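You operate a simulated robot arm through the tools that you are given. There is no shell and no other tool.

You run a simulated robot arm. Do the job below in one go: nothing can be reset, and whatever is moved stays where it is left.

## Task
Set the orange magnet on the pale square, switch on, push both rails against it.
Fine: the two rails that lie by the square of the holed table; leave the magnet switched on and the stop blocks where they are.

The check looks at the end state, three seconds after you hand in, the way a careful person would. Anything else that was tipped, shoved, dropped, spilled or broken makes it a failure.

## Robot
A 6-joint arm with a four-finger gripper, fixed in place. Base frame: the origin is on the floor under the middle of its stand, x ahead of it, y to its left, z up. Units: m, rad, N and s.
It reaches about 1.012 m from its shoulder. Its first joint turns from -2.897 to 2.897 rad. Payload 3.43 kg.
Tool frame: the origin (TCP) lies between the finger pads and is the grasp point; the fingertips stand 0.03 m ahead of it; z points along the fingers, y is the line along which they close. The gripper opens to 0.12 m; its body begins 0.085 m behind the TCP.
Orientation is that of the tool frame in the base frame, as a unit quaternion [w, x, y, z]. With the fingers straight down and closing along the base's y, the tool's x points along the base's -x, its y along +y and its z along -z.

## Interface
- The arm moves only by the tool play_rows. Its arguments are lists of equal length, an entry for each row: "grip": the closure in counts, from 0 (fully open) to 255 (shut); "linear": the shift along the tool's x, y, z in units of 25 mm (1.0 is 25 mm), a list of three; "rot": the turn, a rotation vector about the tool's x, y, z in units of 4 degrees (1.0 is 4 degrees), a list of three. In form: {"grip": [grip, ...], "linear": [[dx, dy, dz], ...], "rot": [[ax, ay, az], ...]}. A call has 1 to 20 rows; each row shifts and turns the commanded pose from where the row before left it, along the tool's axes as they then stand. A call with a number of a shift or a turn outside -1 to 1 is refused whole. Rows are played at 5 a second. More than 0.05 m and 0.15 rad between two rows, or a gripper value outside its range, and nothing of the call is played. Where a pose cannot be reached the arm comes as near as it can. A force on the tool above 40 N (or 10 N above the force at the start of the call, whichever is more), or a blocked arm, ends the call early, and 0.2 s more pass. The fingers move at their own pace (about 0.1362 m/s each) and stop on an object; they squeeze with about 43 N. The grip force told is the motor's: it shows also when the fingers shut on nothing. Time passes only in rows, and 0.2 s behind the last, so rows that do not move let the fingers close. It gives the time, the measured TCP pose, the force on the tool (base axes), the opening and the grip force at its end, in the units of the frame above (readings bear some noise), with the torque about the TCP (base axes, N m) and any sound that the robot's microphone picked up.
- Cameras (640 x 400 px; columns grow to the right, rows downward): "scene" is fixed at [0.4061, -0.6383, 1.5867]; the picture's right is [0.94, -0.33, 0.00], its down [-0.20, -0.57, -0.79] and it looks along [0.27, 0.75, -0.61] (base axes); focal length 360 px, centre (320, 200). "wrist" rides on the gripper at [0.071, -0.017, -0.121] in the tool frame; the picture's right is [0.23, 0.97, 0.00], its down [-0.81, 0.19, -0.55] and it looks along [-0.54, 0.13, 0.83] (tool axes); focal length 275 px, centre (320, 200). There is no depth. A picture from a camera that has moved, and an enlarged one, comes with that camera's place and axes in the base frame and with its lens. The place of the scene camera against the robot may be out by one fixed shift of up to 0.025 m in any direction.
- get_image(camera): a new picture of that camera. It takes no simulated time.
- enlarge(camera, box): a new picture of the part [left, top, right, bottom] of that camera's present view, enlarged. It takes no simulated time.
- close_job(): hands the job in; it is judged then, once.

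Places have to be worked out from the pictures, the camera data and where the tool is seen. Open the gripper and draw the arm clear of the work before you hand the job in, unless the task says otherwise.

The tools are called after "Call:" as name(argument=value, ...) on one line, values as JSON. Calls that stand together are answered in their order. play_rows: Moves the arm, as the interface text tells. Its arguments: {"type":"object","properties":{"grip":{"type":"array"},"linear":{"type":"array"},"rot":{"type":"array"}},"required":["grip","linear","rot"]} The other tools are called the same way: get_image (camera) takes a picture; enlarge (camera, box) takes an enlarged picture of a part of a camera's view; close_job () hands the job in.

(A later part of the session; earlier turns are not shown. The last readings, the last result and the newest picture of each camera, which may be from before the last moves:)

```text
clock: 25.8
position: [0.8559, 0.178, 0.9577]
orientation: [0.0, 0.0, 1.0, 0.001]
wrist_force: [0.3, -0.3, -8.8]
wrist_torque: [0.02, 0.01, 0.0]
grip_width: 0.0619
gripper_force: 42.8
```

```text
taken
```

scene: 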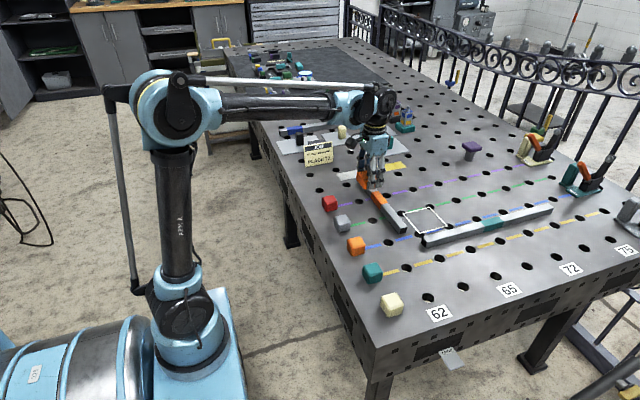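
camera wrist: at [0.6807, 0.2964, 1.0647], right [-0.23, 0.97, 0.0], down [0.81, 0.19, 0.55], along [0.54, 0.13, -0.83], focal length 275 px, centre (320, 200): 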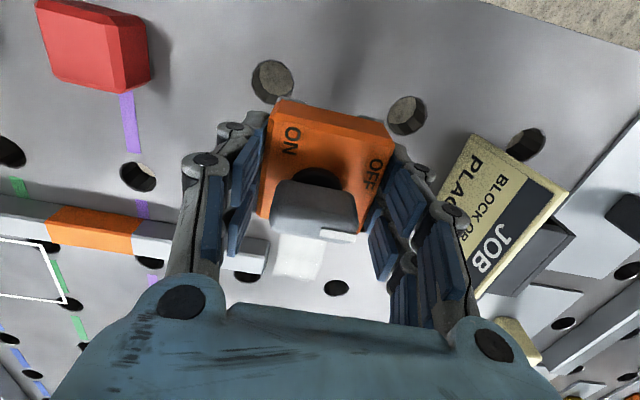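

It is still held at (0.856, 0.178) and has cleared to above rail 1. I'll carry on to above the square's centre.

Call:
play_rows(grip=[255, 255, 255, 255, 255, 255, 255, 255, 255, 255, 255, 255, 255, 255, 255, 255, 255, 255, 255, 255], linear=[[-0.26, -0.33, 0], [-0.26, -0.33, 0], [-0.26, -0.33, 0], [-0.26, -0.33, 0], [-0.26, -0.33, 0], [-0.26, -0.33, 0], [-0.26, -0.33, 0], [-0.26, -0.33, 0], [-0.26, -0.33, 0], [-0.26, -0.33, 0], [-0.26, -0.33, 0], [-0.26, -0.33, 0], [-0.26, -0.33, 0], [-0.26, -0.33, 0], [-0.26, -0.33, 0], [-0.26, -0.33, 0], [-0.26, -0.33, 0], [-0.26, -0.33, 0], [-0.15, -0.2, 0], [0, 0, 0]], rot=[[0, 0, 0], [0, 0, 0], [0, 0, 0], [0, 0, 0], [0, 0, 0], [0, 0, 0], [0, 0, 0], [0, 0, 0], [0, 0, 0], [0, 0, 0], [0, 0, 0], [0, 0, 0], [0, 0, 0], [0, 0, 0], [0, 0, 0], [0, 0, 0], [0, 0, 0], [0, 0, 0], [0, 0, 0], [0, 0, 0]])

Call:
get_image(camera="wrist")

Call:
enlarge(camera="scene", box=[350, 120, 490, 260])

```text
clock: 30.0
position: [0.978, 0.025, 0.9553]
orientation: [-0.001, 0.0, 1.0, 0.0]
wrist_force: [-0.6, 0.3, -8.2]
wrist_torque: [-0.03, -0.04, -0.01]
grip_width: 0.0618
gripper_force: 43.3
```

```text
taken
camera wrist: at [0.9074, 0.0068, 1.0768], right [-0.23, 0.97, 0.0], down [0.81, 0.19, 0.55], along [0.54, 0.13, -0.83], focal length 275 px, centre (320, 200)
```

wrist: 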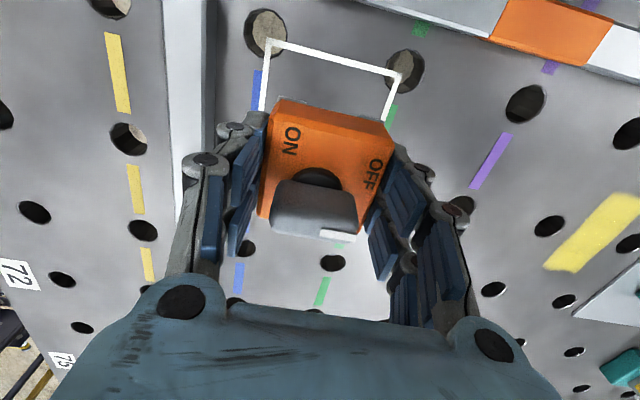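

```text
2.86 times, centred on (420, 190) of scene
camera zoom: at [0.4061, -0.6383, 1.5867], right [0.94, -0.33, 0.0], down [-0.2, -0.57, -0.79], along [0.27, 0.75, -0.61], focal length 1030 px, centre (34, 229)
```

zoom: 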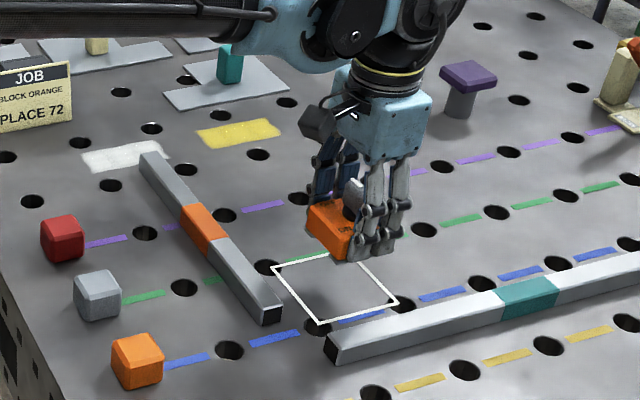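

The magnet hovers over the square at TCP (0.978, 0.025). I'll enlarge the wrist view to verify where the magnet sits relative to the TCP before lowering.

Call:
enlarge(camera="wrist", box=[230, 20, 430, 260])

Call:
enlarge(camera="scene", box=[395, 170, 465, 240])

```text
1.67 times, centred on (330, 140) of wrist
camera zoom: at [0.9074, 0.0068, 1.0768], right [-0.23, 0.97, 0.0], down [0.81, 0.19, 0.55], along [0.54, 0.13, -0.83], focal length 459 px, centre (303, 300)
```

zoom: 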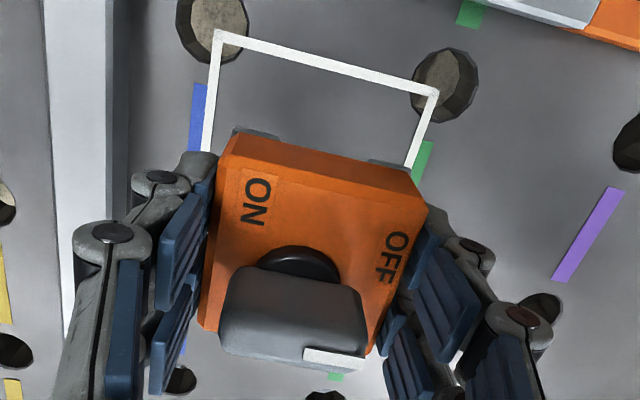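

```text
5.71 times, centred on (430, 205) of scene
camera zoom: at [0.4061, -0.6383, 1.5867], right [0.94, -0.33, 0.0], down [-0.2, -0.57, -0.79], along [0.27, 0.75, -0.61], focal length 2060 px, centre (-309, 171)
```

zoom: 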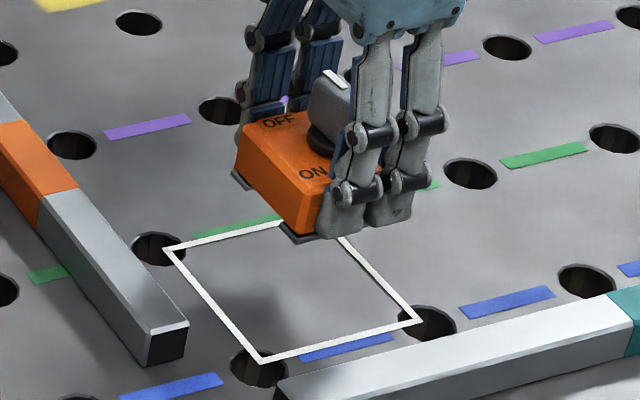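

The magnet hangs with its feet about 36 mm below the TCP and is centred at (0.978, 0.024), matching the square. I'll lower it gently to just above the table.

Call:
play_rows(grip=[255, 255, 255, 255, 255, 255, 255, 255, 255, 255, 255], linear=[[0.0, 0, 0.18], [0, 0, 0.2], [0, 0, 0.2], [0, 0, 0.2], [0, 0, 0.2], [0, 0, 0.2], [0, 0, 0.2], [0, 0, 0.2], [0, 0, 0.2], [0, 0, 0.1], [0, 0, 0]], rot=[[0, 0, 0], [0, 0, 0], [0, 0, 0], [0, 0, 0], [0, 0, 0], [0, 0, 0], [0, 0, 0], [0, 0, 0], [0, 0, 0], [0, 0, 0], [0, 0, 0]])

Call:
enlarge(camera="scene", box=[395, 170, 465, 240])

```text
clock: 32.4
position: [0.9779, 0.025, 0.908]
orientation: [0.0, 0.001, 1.0, 0.0]
wrist_force: [1.2, 0.6, -8.6]
wrist_torque: [0.03, -0.03, -0.01]
grip_width: 0.0617
gripper_force: 43.4
```

```text
5.71 times, centred on (430, 205) of scene
camera zoom: at [0.4061, -0.6383, 1.5867], right [0.94, -0.33, 0.0], down [-0.2, -0.57, -0.79], along [0.27, 0.75, -0.61], focal length 2060 px, centre (-309, 171)
```

zoom: 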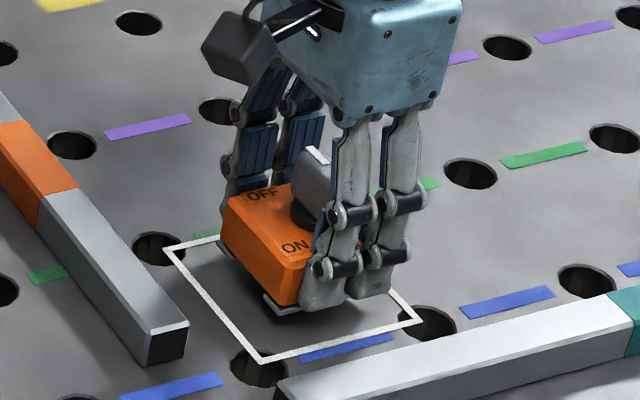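

It is still hanging freely, about 8 mm above the table. I'll lower in 1 mm steps until the load transfers.

Call:
play_rows(grip=[255, 255, 255, 255, 255, 255], linear=[[0, 0, 0.05], [0, 0, 0.05], [0, 0, 0.05], [0, 0, 0.05], [0, 0, 0.04], [0, 0, 0]], rot=[[0, 0, 0], [0, 0, 0], [0, 0, 0], [0, 0, 0], [0, 0, 0], [0, 0, 0]])

Call:
play_rows(grip=[255, 255, 255], linear=[[0, 0, 0.04], [0, 0, 0.04], [0, 0, 0]], rot=[[0, 0, 0], [0, 0, 0], [0, 0, 0]])

```text
clock: 33.8
position: [0.9785, 0.0257, 0.9021]
orientation: [0.0, -0.001, 1.0, 0.002]
wrist_force: [-0.3, -0.1, -7.7]
wrist_torque: [0.01, 0.0, -0.02]
grip_width: 0.0618
gripper_force: 43.2
```

```text
clock: 34.6
position: [0.9786, 0.0236, 0.9001]
orientation: [0.0, 0.0, 1.0, 0.001]
wrist_force: [0.6, 0.4, -8.6]
wrist_torque: [0.0, -0.01, 0.01]
grip_width: 0.0618
gripper_force: 43.3
```

The magnet is still hanging free at TCP z 0.900. I'll keep lowering in 1 mm steps.

Call:
play_rows(grip=[255, 255, 255, 255], linear=[[0, 0, 0.04], [0, 0, 0.04], [0, 0, 0], [0, 0, 0]], rot=[[0, 0, 0], [0, 0, 0], [0, 0, 0], [0, 0, 0]])

Call:
enlarge(camera="scene", box=[395, 170, 465, 240])

```text
clock: 35.6
position: [0.9786, 0.0254, 0.8988]
orientation: [0.0, -0.002, 1.0, 0.001]
wrist_force: [0.0, 0.1, -8.5]
wrist_torque: [0.03, -0.03, 0.04]
grip_width: 0.0615
gripper_force: 43.0
```

```text
5.71 times, centred on (430, 205) of scene
camera zoom: at [0.4061, -0.6383, 1.5867], right [0.94, -0.33, 0.0], down [-0.2, -0.57, -0.79], along [0.27, 0.75, -0.61], focal length 2060 px, centre (-309, 171)
```

zoom: 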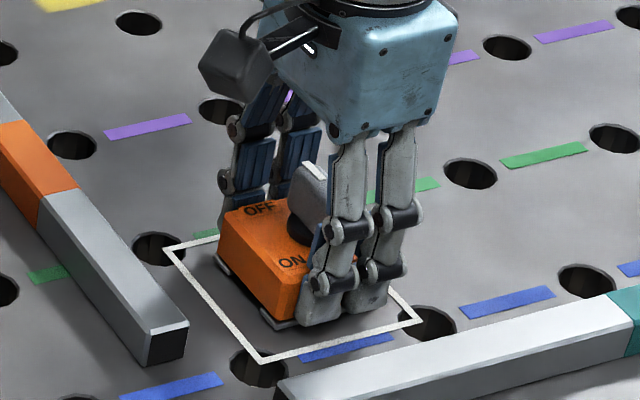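

Call:
play_rows(grip=[255, 255, 255, 255], linear=[[0, 0, 0.03], [0, 0, 0.03], [0, 0, 0.03], [0, 0, 0]], rot=[[0, 0, 0], [0, 0, 0], [0, 0, 0], [0, 0, 0]])

```text
clock: 36.6
position: [0.9782, 0.0249, 0.8967]
orientation: [0.002, 0.0, 1.0, 0.001]
wrist_force: [4.7, -4.2, 10.3]
wrist_torque: [0.1, 0.38, 0.01]
grip_width: 0.0617
gripper_force: 42.9
```

The load has transferred (+10 N), so the magnet is seated on the square. I'll relieve the preload slightly, then open just enough to let go without reaching rail 2.

Call:
play_rows(grip=[255, 255, 100, 100, 100, 100], linear=[[0, 0, -0.03], [0, 0, 0], [0, 0, 0], [0, 0, 0], [0, 0, 0], [0, 0, 0]], rot=[[0, 0, 0], [0, 0, 0], [0, 0, 0], [0, 0, 0], [0, 0, 0], [0, 0, 0]])

Call:
enlarge(camera="scene", box=[395, 170, 465, 240])

Call:
get_image(camera="wrist")

```text
clock: 38.0
position: [0.978, 0.0252, 0.8956]
orientation: [0.0, 0.001, 1.0, 0.001]
wrist_force: [0.8, -0.4, -0.2]
wrist_torque: [0.01, 0.01, -0.03]
grip_width: 0.0729
gripper_force: 0.0
```

```text
5.71 times, centred on (430, 205) of scene
camera zoom: at [0.4061, -0.6383, 1.5867], right [0.94, -0.33, 0.0], down [-0.2, -0.57, -0.79], along [0.27, 0.75, -0.61], focal length 2060 px, centre (-309, 171)
```

zoom: 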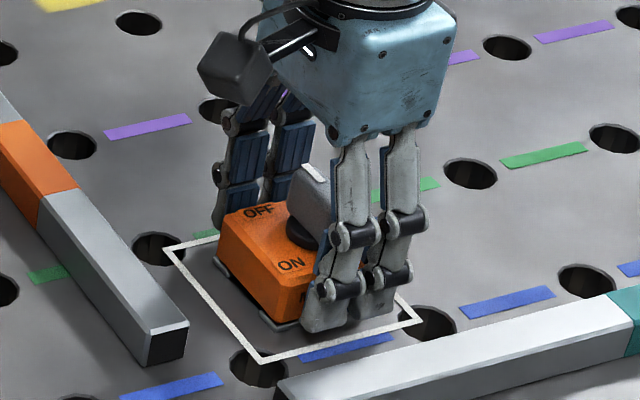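

```text
taken
camera wrist: at [0.9071, 0.0069, 1.0185], right [-0.23, 0.97, 0.0], down [0.81, 0.19, 0.55], along [0.54, 0.13, -0.83], focal length 275 px, centre (320, 200)
```

wrist: 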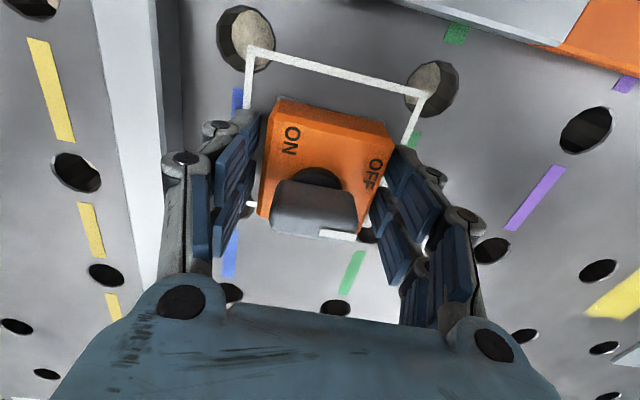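

Released: the magnet sits cleanly inside the white square. I'll raise straight up to check its placement and the knob.

Call:
play_rows(grip=[100, 100, 100, 100, 100, 100, 100], linear=[[0, 0, -0.4], [0, 0, -0.8], [0, 0, -1], [0, 0, -1], [0, 0, -1], [0, 0, -0.8], [0, 0, 0]], rot=[[0, 0, 0], [0, 0, 0], [0, 0, 0], [0, 0, 0], [0, 0, 0], [0, 0, 0], [0, 0, 0]])

Call:
get_image(camera="wrist")

Call:
enlarge(camera="wrist", box=[220, 20, 420, 170])

Call:
enlarge(camera="scene", box=[385, 170, 475, 260])

```text
clock: 39.6
position: [0.979, 0.0255, 1.0213]
orientation: [0.0, 0.0, 1.0, 0.001]
wrist_force: [0.8, -0.7, 0.8]
wrist_torque: [0.0, -0.02, 0.03]
grip_width: 0.0731
gripper_force: 0.1
```

```text
taken
camera wrist: at [0.9077, 0.0068, 1.1435], right [-0.23, 0.97, 0.0], down [0.81, 0.19, 0.55], along [0.54, 0.13, -0.83], focal length 275 px, centre (320, 200)
```

wrist: 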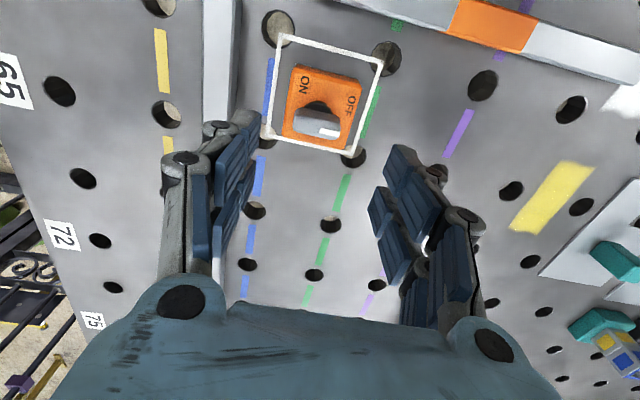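

```text
2.67 times, centred on (320, 95) of wrist
camera zoom: at [0.9077, 0.0068, 1.1435], right [-0.23, 0.97, 0.0], down [0.81, 0.19, 0.55], along [0.54, 0.13, -0.83], focal length 734 px, centre (320, 480)
```

zoom: 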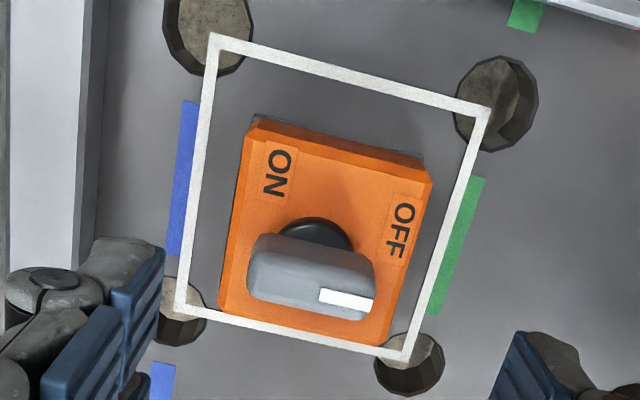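

```text
4.44 times, centred on (430, 215) of scene
camera zoom: at [0.4061, -0.6383, 1.5867], right [0.94, -0.33, 0.0], down [-0.2, -0.57, -0.79], along [0.27, 0.75, -0.61], focal length 1602 px, centre (-169, 133)
```

zoom: 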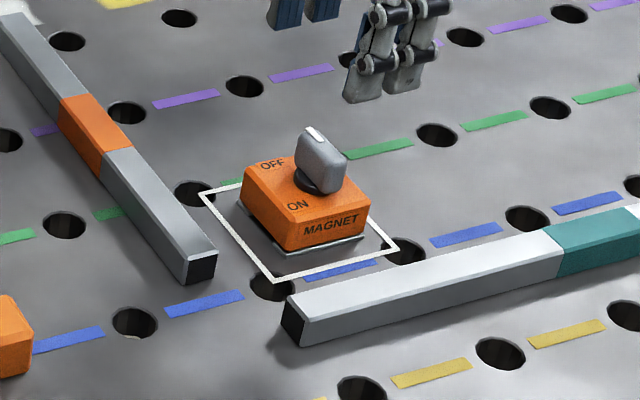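

The magnet sits squarely and centrally in the pale square, with the pointer at OFF. I'll now turn the gripper a quarter turn (clockwise from above), well above the table, so the fingers can take the paddle knob across its thin side.

Call:
play_rows(grip=[100, 100, 100, 100, 100, 100, 100, 100, 100, 100, 100, 100, 100, 100, 100, 100, 100, 100, 100, 100], linear=[[0, 0, 0], [0, 0, 0], [0, 0, 0], [0, 0, 0], [0, 0, 0], [0, 0, 0], [0, 0, 0], [0, 0, 0], [0, 0, 0], [0, 0, 0], [0, 0, 0], [0, 0, 0], [0, 0, 0], [0, 0, 0], [0, 0, 0], [0, 0, 0], [0, 0, 0], [0, 0, 0], [0, 0, 0], [0, 0, 0]], rot=[[0, 0, 1], [0, 0, 1], [0, 0, 1], [0, 0, 1], [0, 0, 1], [0, 0, 1], [0, 0, 1], [0, 0, 1], [0, 0, 1], [0, 0, 1], [0, 0, 1], [0, 0, 1], [0, 0, 1], [0, 0, 1], [0, 0, 1], [0, 0, 1], [0, 0, 1], [0, 0, 1], [0, 0, 1], [0, 0, 1]])

Call:
play_rows(grip=[100, 100, 100, 100, 100], linear=[[0, 0, 0], [0, 0, 0], [0, 0, 0], [0, 0, 0], [0, 0, 0]], rot=[[0, 0, 1], [0, 0, 1], [0, 0, 0.5], [0, 0, 0], [0, 0, 0]])

Call:
get_image(camera="wrist")

Call:
get_image(camera="scene")

```text
clock: 43.8
position: [0.9787, 0.0259, 1.0236]
orientation: [0.0, 0.643, 0.766, 0.001]
wrist_force: [-0.4, -0.7, -0.1]
wrist_torque: [0.01, 0.01, -0.02]
grip_width: 0.0733
gripper_force: 0.0
```

```text
clock: 45.0
position: [0.9785, 0.025, 1.0237]
orientation: [0.0, 0.707, 0.707, 0.0]
wrist_force: [-0.1, -0.3, -0.4]
wrist_torque: [-0.01, 0.02, -0.02]
grip_width: 0.0728
gripper_force: 0.2
```

```text
taken
camera wrist: at [0.962, 0.095, 1.144], right [0.97, 0.23, 0.0], down [0.19, -0.81, 0.55], along [0.13, -0.54, -0.83], focal length 275 px, centre (320, 200)
```

wrist: 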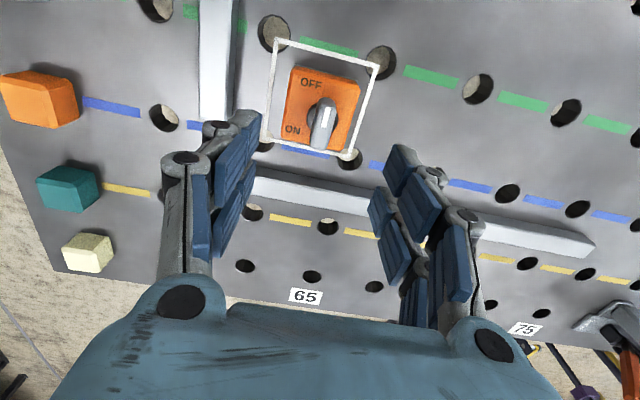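

```text
taken
```

scene: 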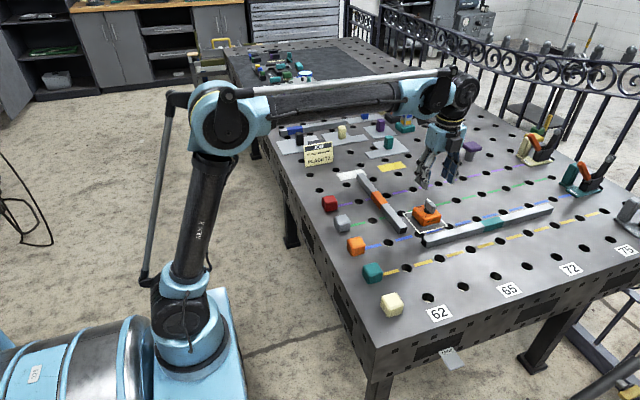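

The rotation is done (tool y now along +x). I'll enlarge the knob from this new direction.

Call:
enlarge(camera="wrist", box=[250, 30, 390, 170])

```text
2.86 times, centred on (320, 100) of wrist
camera zoom: at [0.962, 0.095, 1.144], right [0.97, 0.23, 0.0], down [0.19, -0.81, 0.55], along [0.13, -0.54, -0.83], focal length 786 px, centre (320, 486)
```

zoom: 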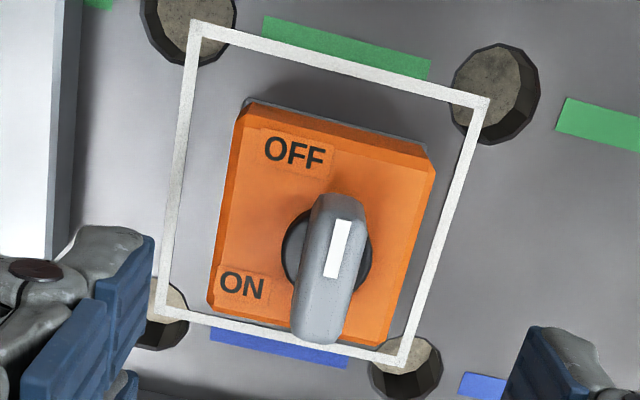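

The knob's axis is at about (0.980, 0.025), with a paddle about 14 mm thick pointing to OFF (+y). Both labels sit on the counter-clockwise side of their pointer positions, so ON should be about 90° counter-clockwise, pointing to −x. I'll descend around the paddle with the fingertips above the body.

Call:
play_rows(grip=[120, 120, 120, 120, 120, 120], linear=[[0, 0.04, 0.8], [0, 0, 0.8], [0, 0, 0.8], [0, 0, 0.6], [0, 0, 0.3], [0, 0, 0]], rot=[[0, 0, 0], [0, 0, 0], [0, 0, 0], [0, 0, 0], [0, 0, 0], [0, 0, 0]])

Call:
get_image(camera="wrist")

Call:
enlarge(camera="scene", box=[395, 170, 465, 240])

```text
clock: 46.4
position: [0.9775, 0.0252, 0.9405]
orientation: [0.0, 0.707, 0.707, 0.0]
wrist_force: [-0.3, 0.6, 0.2]
wrist_torque: [-0.01, -0.01, 0.0]
grip_width: 0.0632
gripper_force: 0.1
```

```text
taken
camera wrist: at [0.9622, 0.0953, 1.0613], right [0.97, 0.23, 0.0], down [0.19, -0.81, 0.55], along [0.13, -0.54, -0.83], focal length 275 px, centre (320, 200)
```

wrist: 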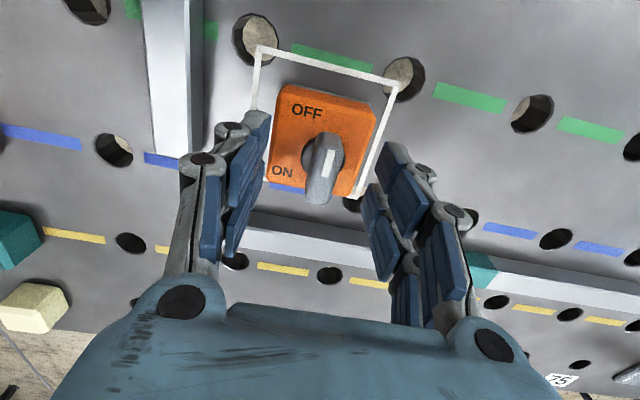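

```text
5.71 times, centred on (430, 205) of scene
camera zoom: at [0.4061, -0.6383, 1.5867], right [0.94, -0.33, 0.0], down [-0.2, -0.57, -0.79], along [0.27, 0.75, -0.61], focal length 2060 px, centre (-309, 171)
```

zoom: 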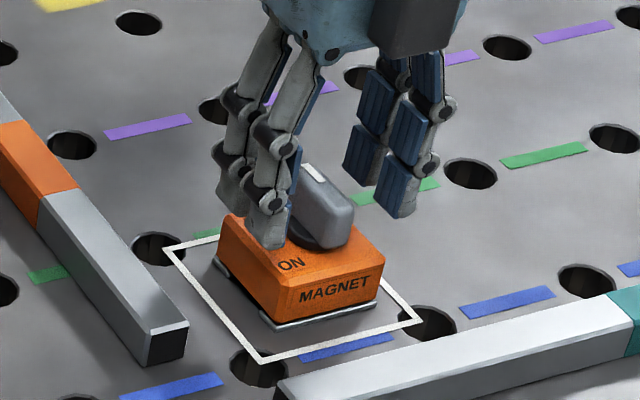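

The fingers straddle the paddle. I'll lower 3 mm more and close on it.

Call:
play_rows(grip=[120, 120, 255, 255, 255, 255, 255], linear=[[0, 0.03, 0.12], [0, 0, 0], [0, 0, 0], [0, 0, 0], [0, 0, 0], [0, 0, 0], [0, 0, 0]], rot=[[0, 0, 0], [0, 0, 0], [0, 0, 0], [0, 0, 0], [0, 0, 0], [0, 0, 0], [0, 0, 0]])

Call:
get_image(camera="wrist")

Call:
enlarge(camera="scene", box=[395, 170, 465, 240])

```text
clock: 48.0
position: [0.9805, 0.026, 0.9366]
orientation: [-0.001, 0.707, 0.707, 0.0]
wrist_force: [3.9, -0.9, 0.5]
wrist_torque: [-0.02, -0.13, -0.02]
grip_width: 0.0157
gripper_force: 43.0
```

```text
taken
camera wrist: at [0.9634, 0.095, 1.0583], right [0.97, 0.23, 0.0], down [0.19, -0.81, 0.55], along [0.13, -0.54, -0.83], focal length 275 px, centre (320, 200)
```

wrist: 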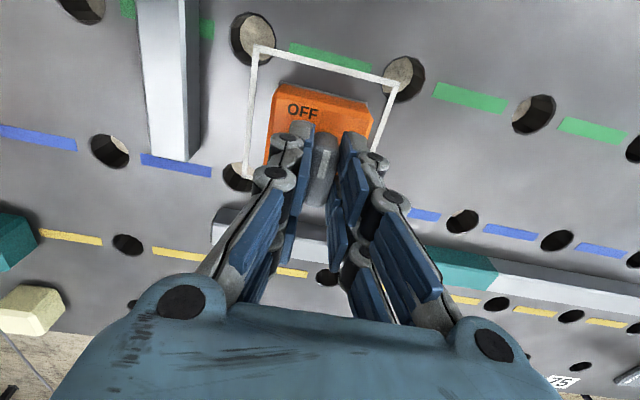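

```text
5.71 times, centred on (430, 205) of scene
camera zoom: at [0.4061, -0.6383, 1.5867], right [0.94, -0.33, 0.0], down [-0.2, -0.57, -0.79], along [0.27, 0.75, -0.61], focal length 2060 px, centre (-309, 171)
```

zoom: 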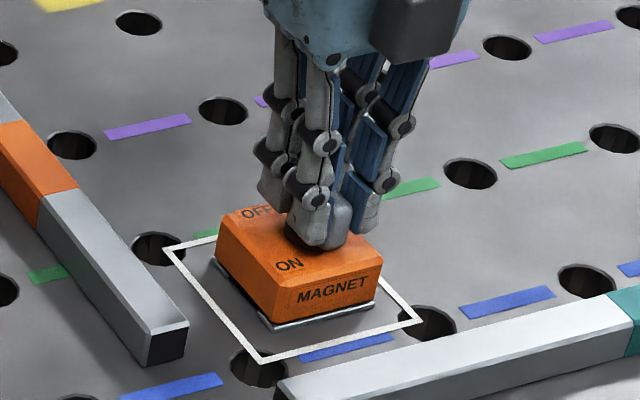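

The paddle is gripped at 15.7 mm. I'll turn counter-clockwise about 12° first and watch torque, sound and whether the body stays put.

Call:
play_rows(grip=[255, 255, 255, 255, 255, 255], linear=[[0, 0, 0], [0, 0, 0], [0, 0, 0], [0, 0, 0], [0, 0, 0], [0, 0, 0]], rot=[[0, 0, -0.5], [0, 0, -0.5], [0, 0, -0.5], [0, 0, -0.5], [0, 0, -0.5], [0, 0, -0.5]])

Call:
enlarge(camera="scene", box=[395, 170, 465, 240])

Call:
get_image(camera="wrist")

```text
clock: 49.4
position: [0.98, 0.0251, 0.9368]
orientation: [0.0, 0.629, 0.778, 0.001]
wrist_force: [-3.7, -1.2, -0.5]
wrist_torque: [0.14, 0.15, -0.03]
grip_width: 0.0155
gripper_force: 43.2
```

```text
5.71 times, centred on (430, 205) of scene
camera zoom: at [0.4061, -0.6383, 1.5867], right [0.94, -0.33, 0.0], down [-0.2, -0.57, -0.79], along [0.27, 0.75, -0.61], focal length 2060 px, centre (-309, 171)
```

zoom: 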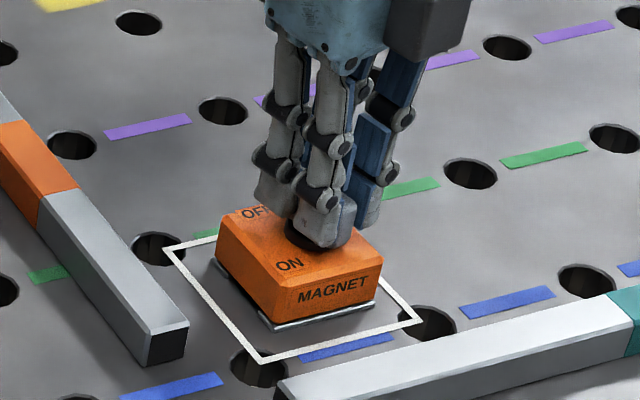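

```text
taken
camera wrist: at [0.9488, 0.09, 1.0583], right [0.9, 0.43, 0.0], down [0.36, -0.75, 0.55], along [0.24, -0.5, -0.83], focal length 275 px, centre (320, 200)
```

wrist: 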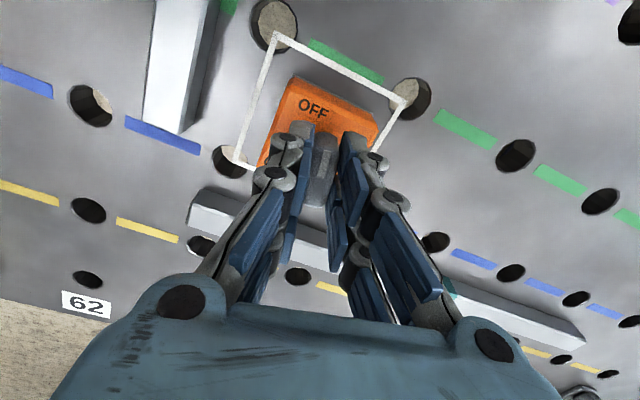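

The knob turns with the gripper and the body stays still, with little torque. I'll continue turning.

Call:
play_rows(grip=[255, 255, 255, 255, 255, 255, 255, 255, 255, 255, 255, 255], linear=[[0, 0, 0], [0, 0, 0], [0, 0, 0], [0, 0, 0], [0, 0, 0], [0, 0, 0], [0, 0, 0], [0, 0, 0], [0, 0, 0], [0, 0, 0], [0, 0, 0], [0, 0, 0]], rot=[[0, 0, -0.8], [0, 0, -0.8], [0, 0, -0.8], [0, 0, -0.8], [0, 0, -0.8], [0, 0, -0.8], [0, 0, -0.8], [0, 0, -0.8], [0, 0, -0.8], [0, 0, -0.8], [0, 0, -0.8], [0, 0, -0.8]])

Call:
enlarge(camera="scene", box=[395, 170, 465, 240])

Call:
get_image(camera="wrist")

```text
clock: 52.0
position: [0.9793, 0.0245, 0.9373]
orientation: [0.0, 0.338, 0.941, 0.001]
wrist_force: [-32.2, -11.5, -15.9]
wrist_torque: [0.03, 1.1, -0.05]
grip_width: 0.0158
gripper_force: 43.4
```

```text
5.71 times, centred on (430, 205) of scene
camera zoom: at [0.4061, -0.6383, 1.5867], right [0.94, -0.33, 0.0], down [-0.2, -0.57, -0.79], along [0.27, 0.75, -0.61], focal length 2060 px, centre (-309, 171)
```

zoom: 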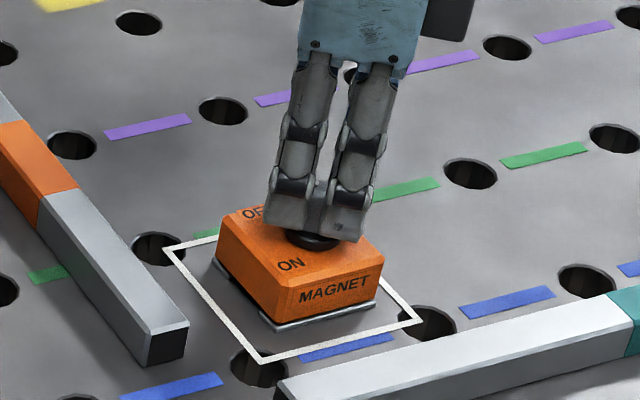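

```text
taken
camera wrist: at [0.9141, 0.0556, 1.0584], right [0.44, 0.9, 0.0], down [0.75, -0.37, 0.55], along [0.5, -0.24, -0.83], focal length 275 px, centre (320, 200)
```

wrist: 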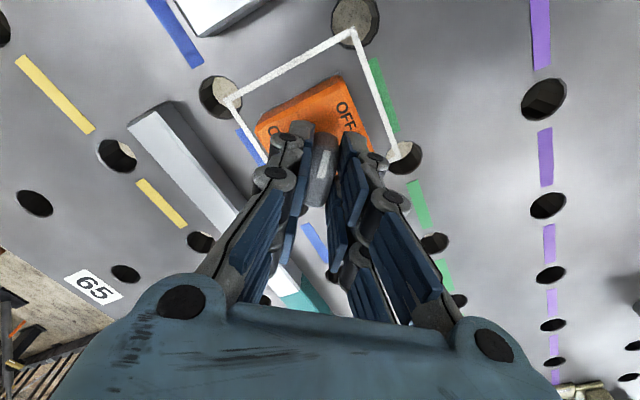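

The knob has turned about 50° with the body unmoved, but a side force of about 32 N has built up because my turning centre is slightly off the knob axis. I'll let go briefly to relax it and look, then regrip.

Call:
play_rows(grip=[180, 180, 180, 180], linear=[[0, 0, 0], [0, 0, 0], [0, 0, 0], [0, 0, 0]], rot=[[0, 0, 0], [0, 0, 0], [0, 0, 0], [0, 0, 0]])

Call:
enlarge(camera="wrist", box=[220, 20, 420, 220])

Call:
enlarge(camera="scene", box=[395, 170, 465, 240])

```text
clock: 53.0
position: [0.9796, 0.0253, 0.937]
orientation: [0.0, 0.338, 0.941, 0.001]
wrist_force: [0.4, 0.4, 0.6]
wrist_torque: [0.0, 0.01, 0.04]
grip_width: 0.0352
gripper_force: 0.1
```

```text
2.00 times, centred on (320, 120) of wrist
camera zoom: at [0.9146, 0.0563, 1.0585], right [0.44, 0.9, 0.0], down [0.75, -0.37, 0.55], along [0.5, -0.24, -0.83], focal length 551 px, centre (320, 360)
```

zoom: 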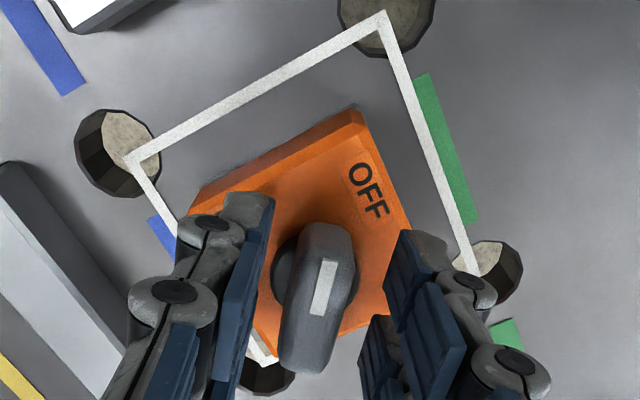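

```text
5.71 times, centred on (430, 205) of scene
camera zoom: at [0.4061, -0.6383, 1.5867], right [0.94, -0.33, 0.0], down [-0.2, -0.57, -0.79], along [0.27, 0.75, -0.61], focal length 2060 px, centre (-309, 171)
```

zoom: 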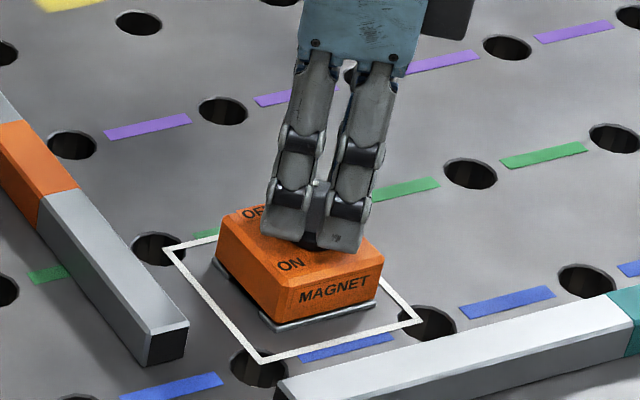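

The knob holds its new angle and the body hasn't shifted. The force direction tells me the knob axis is about 3 mm further in −y, so I'll recentre there, regrip and continue turning.

Call:
play_rows(grip=[180, 180, 255, 255, 255, 255], linear=[[-0.076, -0.093, 0], [0, 0, 0], [0, 0, 0], [0, 0, 0], [0, 0, 0], [0, 0, 0]], rot=[[0, 0, 0], [0, 0, 0], [0, 0, 0], [0, 0, 0], [0, 0, 0], [0, 0, 0]])

Call:
play_rows(grip=[255, 255, 255, 255, 255], linear=[[0, 0, 0], [0, 0, 0], [0, 0, 0], [0, 0, 0], [0, 0, 0]], rot=[[0, 0, -0.8], [0, 0, -0.8], [0, 0, -0.8], [0, 0, -0.8], [0, 0, 0]])

Call:
enlarge(camera="scene", box=[395, 170, 465, 240])

```text
clock: 54.4
position: [0.98, 0.024, 0.9376]
orientation: [0.0, 0.338, 0.941, 0.001]
wrist_force: [18.6, 10.9, 7.5]
wrist_torque: [0.34, -0.5, -0.02]
grip_width: 0.0158
gripper_force: 43.2
```

```text
clock: 55.6
position: [0.9803, 0.023, 0.9366]
orientation: [0.0, 0.231, 0.973, 0.0]
wrist_force: [29.3, 15.5, 16.5]
wrist_torque: [0.58, -0.47, -0.05]
grip_width: 0.0159
gripper_force: 43.5
```

```text
5.71 times, centred on (430, 205) of scene
camera zoom: at [0.4061, -0.6383, 1.5867], right [0.94, -0.33, 0.0], down [-0.2, -0.57, -0.79], along [0.27, 0.75, -0.61], focal length 2060 px, centre (-309, 171)
```

zoom: 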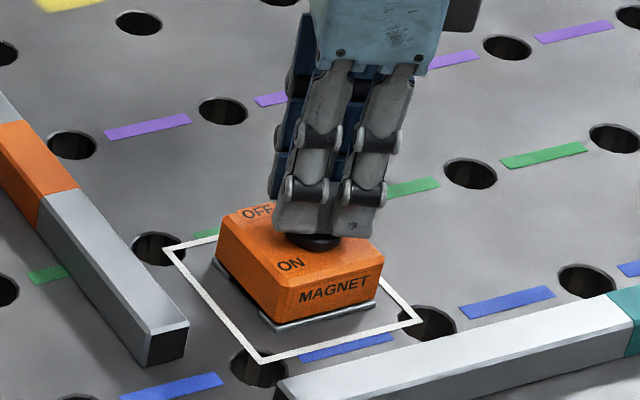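

Torque is small but I overshot the recentring by about 1 mm. I'll move the TCP along the force to relieve it while still holding the knob.

Call:
play_rows(grip=[255, 255, 255], linear=[[-0.036, 0.052, 0], [0, 0, 0], [0, 0, 0]], rot=[[0, 0, 0], [0, 0, 0], [0, 0, 0]])

```text
clock: 56.4
position: [0.9805, 0.0231, 0.937]
orientation: [-0.002, 0.231, 0.973, 0.0]
wrist_force: [-2.6, 7.4, 1.2]
wrist_torque: [-0.2, -0.54, -0.01]
grip_width: 0.0159
gripper_force: 42.8
```

The force is relieved. The knob has turned about 63°, so I'll continue the remaining turn in steps.

Call:
play_rows(grip=[255, 255, 255, 255, 255], linear=[[0, 0.01, 0], [0, 0, 0], [0, 0, 0], [0, 0, 0], [0, 0, 0]], rot=[[0, 0, -0.8], [0, 0, -0.8], [0, 0, -0.8], [0, 0, -0.8], [0, 0, 0]])

Call:
enlarge(camera="scene", box=[395, 170, 465, 240])

```text
clock: 57.6
position: [0.981, 0.0227, 0.9372]
orientation: [0.0, 0.12, 0.993, 0.001]
wrist_force: [-28.7, 2.3, -4.7]
wrist_torque: [0.19, 1.18, 0.02]
grip_width: 0.0157
gripper_force: 43.1
```

```text
5.71 times, centred on (430, 205) of scene
camera zoom: at [0.4061, -0.6383, 1.5867], right [0.94, -0.33, 0.0], down [-0.2, -0.57, -0.79], along [0.27, 0.75, -0.61], focal length 2060 px, centre (-309, 171)
```

zoom: 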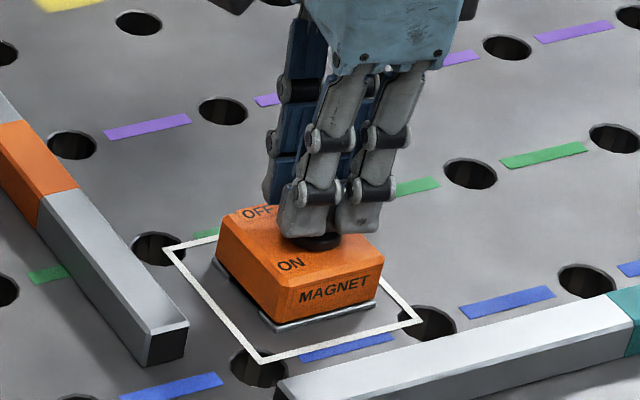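

Another side force in −x; I'm relieving it by shifting 1.3 mm, then continuing the turn.

Call:
play_rows(grip=[255, 255, 255], linear=[[0.052, -0.008, 0], [0, 0, 0], [0, 0, 0]], rot=[[0, 0, 0], [0, 0, 0], [0, 0, 0]])

Call:
play_rows(grip=[255, 255, 255, 255], linear=[[0, 0, 0], [0, 0, 0], [0, 0, 0], [0, 0, 0]], rot=[[0, 0, -0.7], [0, 0, -0.7], [0, 0, -0.7], [0, 0, 0]])

Call:
enlarge(camera="scene", box=[395, 170, 465, 240])

```text
clock: 58.4
position: [0.982, 0.0236, 0.9367]
orientation: [0.0, 0.122, 0.992, 0.001]
wrist_force: [-4.2, 1.0, 1.2]
wrist_torque: [0.16, 0.8, 0.02]
grip_width: 0.016
gripper_force: 42.7
```

```text
clock: 59.4
position: [0.9806, 0.0232, 0.9366]
orientation: [0.001, 0.049, 0.999, 0.001]
wrist_force: [11.7, 3.4, 9.5]
wrist_torque: [0.11, -0.39, 0.08]
grip_width: 0.0159
gripper_force: 42.9
```

```text
5.71 times, centred on (430, 205) of scene
camera zoom: at [0.4061, -0.6383, 1.5867], right [0.94, -0.33, 0.0], down [-0.2, -0.57, -0.79], along [0.27, 0.75, -0.61], focal length 2060 px, centre (-309, 171)
```

zoom: 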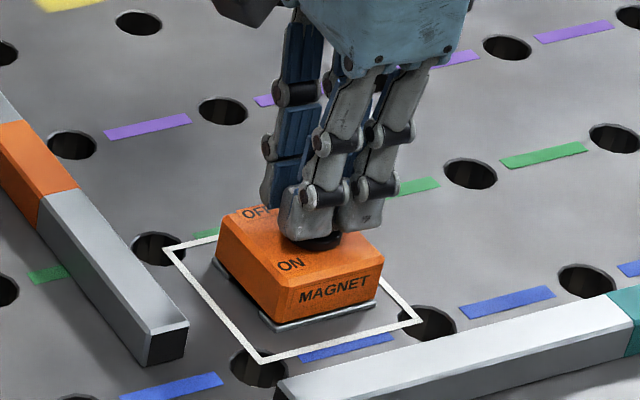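

About 84° turned, with the z torque just starting to rise (0.08 N m). I'll continue in small steps to find the end stop.

Call:
play_rows(grip=[255, 255, 255, 255], linear=[[-0.015, 0.0, 0], [0, 0, 0], [0, 0, 0], [0, 0, 0]], rot=[[0, 0, -0.5], [0, 0, -0.5], [0, 0, -0.4], [0, 0, 0]])

Call:
get_image(camera="wrist")

Call:
enlarge(camera="scene", box=[395, 170, 465, 240])

```text
clock: 60.4
position: [0.9799, 0.0232, 0.9368]
orientation: [-0.001, 0.0, 1.0, 0.001]
wrist_force: [10.8, 2.5, 5.5]
wrist_torque: [0.04, -0.84, 0.05]
grip_width: 0.0158
gripper_force: 43.1
```

```text
taken
camera wrist: at [0.9098, 0.0049, 1.0583], right [-0.23, 0.97, 0.0], down [0.81, 0.19, 0.55], along [0.54, 0.13, -0.83], focal length 275 px, centre (320, 200)
```

wrist: 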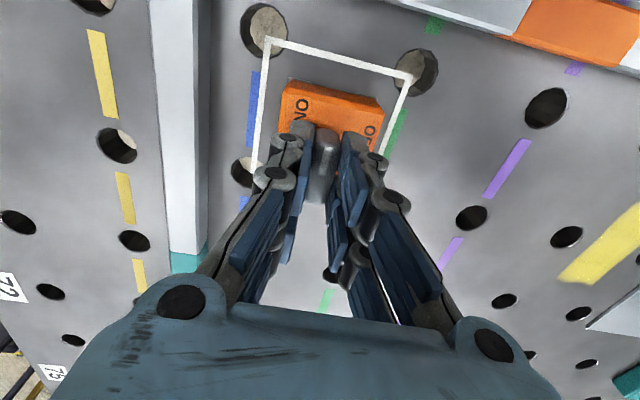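

```text
5.71 times, centred on (430, 205) of scene
camera zoom: at [0.4061, -0.6383, 1.5867], right [0.94, -0.33, 0.0], down [-0.2, -0.57, -0.79], along [0.27, 0.75, -0.61], focal length 2060 px, centre (-309, 171)
```

zoom: 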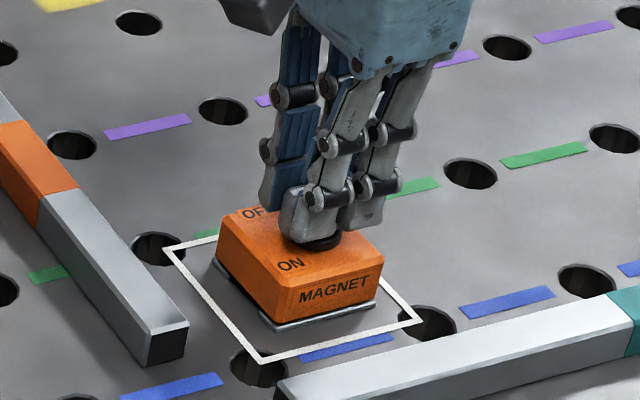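

At 90° there's still no distinct stop or sound. I'll continue a few degrees more to see whether there is an end stop here.

Call:
play_rows(grip=[255, 255, 255, 255], linear=[[-0.018, 0.003, 0], [0, 0, 0], [0, 0, 0], [0, 0, 0]], rot=[[0, 0, -0.5], [0, 0, -0.5], [0, 0, -0.5], [0, 0, 0]])

Call:
enlarge(camera="wrist", box=[230, 20, 430, 220])

Call:
enlarge(camera="scene", box=[395, 170, 465, 240])

```text
clock: 61.4
position: [0.98, 0.0232, 0.9375]
orientation: [0.0, -0.053, 0.999, 0.001]
wrist_force: [-0.2, 1.8, 4.1]
wrist_torque: [0.04, 0.22, -1.86]
grip_width: 0.0177
gripper_force: 42.8
```

```text
2.00 times, centred on (330, 120) of wrist
camera zoom: at [0.9117, -0.0025, 1.0585], right [-0.33, 0.94, 0.0], down [0.79, 0.28, 0.55], along [0.52, 0.18, -0.83], focal length 551 px, centre (300, 360)
```

zoom: 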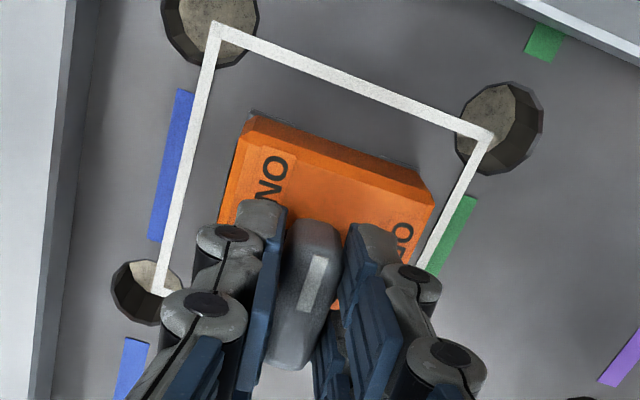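

```text
5.71 times, centred on (430, 205) of scene
camera zoom: at [0.4061, -0.6383, 1.5867], right [0.94, -0.33, 0.0], down [-0.2, -0.57, -0.79], along [0.27, 0.75, -0.61], focal length 2060 px, centre (-309, 171)
```

zoom: 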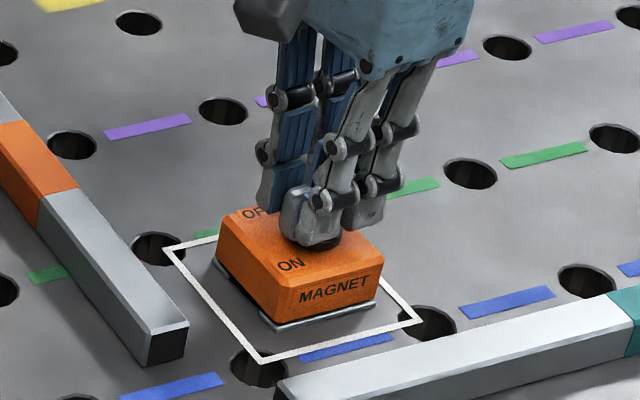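

The torque jumped to −1.9 N m with the body unmoved, so the knob is hard against its ON stop at 90° and the magnet is clamped to the table. I'll let go of the knob and rise clear.

Call:
play_rows(grip=[180, 180, 180, 150, 150, 150, 150, 150], linear=[[0, 0, 0], [0, 0, 0], [0, 0, 0], [0, 0, -0.4], [0, 0, -0.8], [0, 0, -0.9], [0, 0, -0.9], [0, 0, 0]], rot=[[0, 0, 0], [0, 0, 0], [0, 0, 0], [0, 0, 0], [0, 0, 0.5], [0, 0, 0.5], [0, 0, 0.5], [0, 0, 0]])

Call:
get_image(camera="wrist")

Call:
enlarge(camera="wrist", box=[220, 10, 420, 180])

Call:
enlarge(camera="scene", box=[385, 170, 475, 260])

```text
clock: 63.2
position: [0.9823, 0.0237, 1.0123]
orientation: [0.0, 0.001, 1.0, 0.001]
wrist_force: [0.3, 0.5, -0.5]
wrist_torque: [-0.03, 0.02, -0.02]
grip_width: 0.0493
gripper_force: 0.1
```

```text
taken
camera wrist: at [0.9101, 0.0054, 1.1341], right [-0.23, 0.97, 0.0], down [0.81, 0.19, 0.55], along [0.54, 0.13, -0.83], focal length 275 px, centre (320, 200)
```

wrist: 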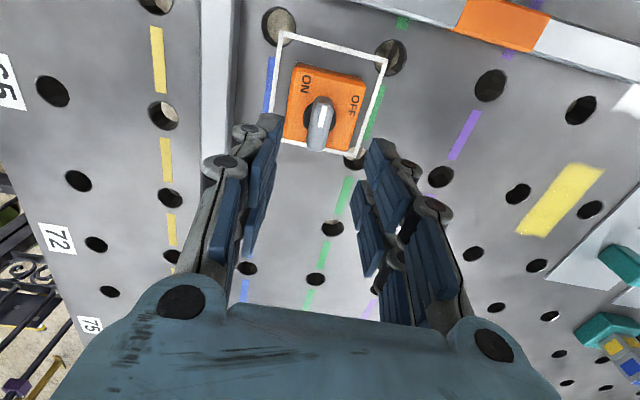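

```text
2.35 times, centred on (320, 95) of wrist
camera zoom: at [0.9101, 0.0054, 1.1341], right [-0.23, 0.97, 0.0], down [0.81, 0.19, 0.55], along [0.54, 0.13, -0.83], focal length 648 px, centre (320, 447)
```

zoom: 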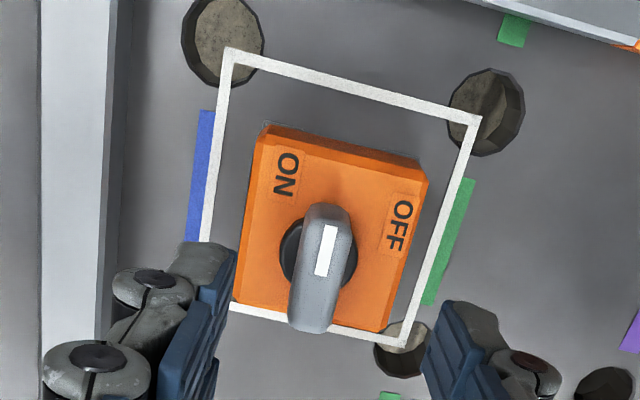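

```text
4.44 times, centred on (430, 215) of scene
camera zoom: at [0.4061, -0.6383, 1.5867], right [0.94, -0.33, 0.0], down [-0.2, -0.57, -0.79], along [0.27, 0.75, -0.61], focal length 1602 px, centre (-169, 133)
```

zoom: 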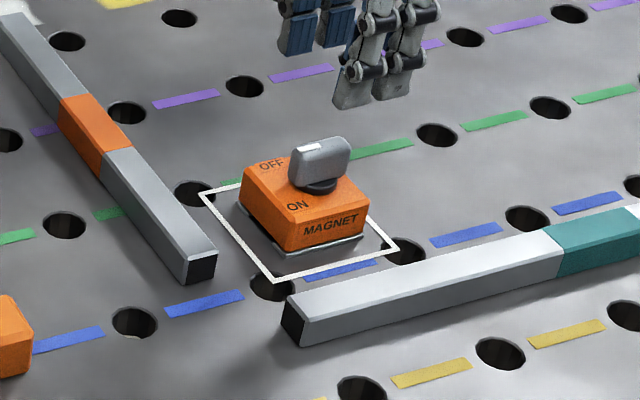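

The pointer is now at ON (−x), and the body measures x 0.948–1.007, y −0.007–0.052, so it's centred at (0.9775, 0.023) in the square. For rail 1 I'll turn the gripper a quarter turn again at height, to take the rail across its width at its middle.

Call:
play_rows(grip=[100, 100, 100, 100, 100, 100, 100, 100, 100, 100, 100, 100, 100, 100, 100, 100, 100, 100, 100, 100], linear=[[0, 0, -0.3], [0, 0, -0.3], [0, 0, 0], [0, 0, 0], [0, 0, 0], [0, 0, 0], [0, 0, 0], [0, 0, 0], [0, 0, 0], [0, 0, 0], [0, 0, 0], [0, 0, 0], [0, 0, 0], [0, 0, 0], [0, 0, 0], [0, 0, 0], [0, 0, 0], [0, 0, 0], [0, 0, 0], [0, 0, 0]], rot=[[0, 0, 1], [0, 0, 1], [0, 0, 1], [0, 0, 1], [0, 0, 1], [0, 0, 1], [0, 0, 1], [0, 0, 1], [0, 0, 1], [0, 0, 1], [0, 0, 1], [0, 0, 1], [0, 0, 1], [0, 0, 1], [0, 0, 1], [0, 0, 1], [0, 0, 1], [0, 0, 1], [0, 0, 1], [0, 0, 1]])

Call:
play_rows(grip=[100, 100, 100, 100, 100, 100, 100, 100, 100, 100], linear=[[0, 0, 0], [0, 0, 0], [0, 0, 0], [0.78, -0.67, 0], [0.78, -0.67, 0], [0.78, -0.67, 0], [0.78, -0.67, 0], [0.78, -0.67, 0], [0.78, -0.67, 0], [0, 0, 0]], rot=[[0, 0, 1], [0, 0, 1], [0, 0, 0.5], [0, 0, 0], [0, 0, 0], [0, 0, 0], [0, 0, 0], [0, 0, 0], [0, 0, 0], [0, 0, 0]])

Call:
get_image(camera="wrist")

Call:
get_image(camera="scene")

```text
clock: 67.4
position: [0.9806, 0.0241, 1.0266]
orientation: [0.001, 0.643, 0.766, 0.001]
wrist_force: [0.6, -0.4, -1.0]
wrist_torque: [0.01, 0.02, 0.01]
grip_width: 0.0729
gripper_force: 0.2
```

```text
clock: 69.6
position: [0.879, 0.1406, 1.0264]
orientation: [-0.001, 0.707, 0.707, 0.0]
wrist_force: [0.3, 0.1, -0.3]
wrist_torque: [0.0, -0.03, 0.03]
grip_width: 0.0729
gripper_force: 0.2
```

```text
taken
camera wrist: at [0.8639, 0.2104, 1.1483], right [0.97, 0.23, 0.0], down [0.19, -0.81, 0.55], along [0.13, -0.54, -0.83], focal length 275 px, centre (320, 200)
```

wrist: 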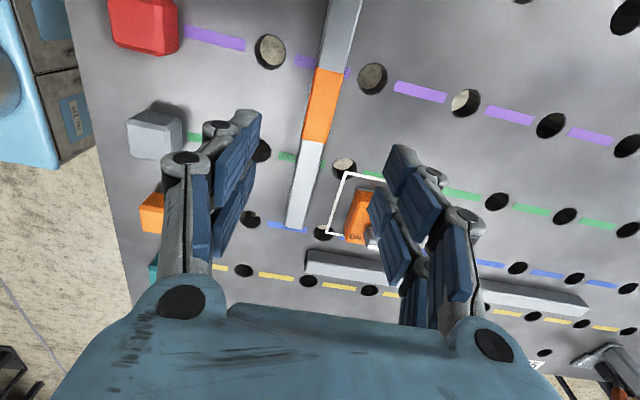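

```text
taken
```

scene: 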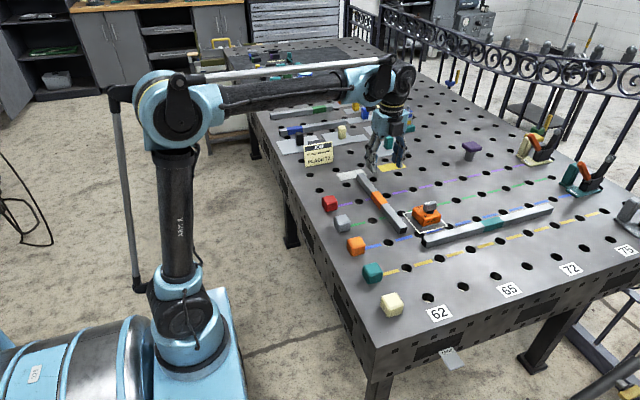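

I'm above the middle of rail 1. I'll enlarge to pin down its lateral position relative to the fingers.

Call:
enlarge(camera="wrist", box=[270, 50, 400, 240])

```text
2.11 times, centred on (335, 145) of wrist
camera zoom: at [0.8639, 0.2104, 1.1483], right [0.97, 0.23, 0.0], down [0.19, -0.81, 0.55], along [0.13, -0.54, -0.83], focal length 580 px, centre (288, 316)
```

zoom: 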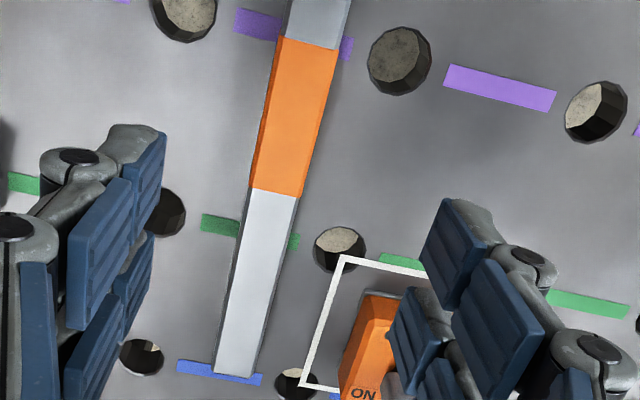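

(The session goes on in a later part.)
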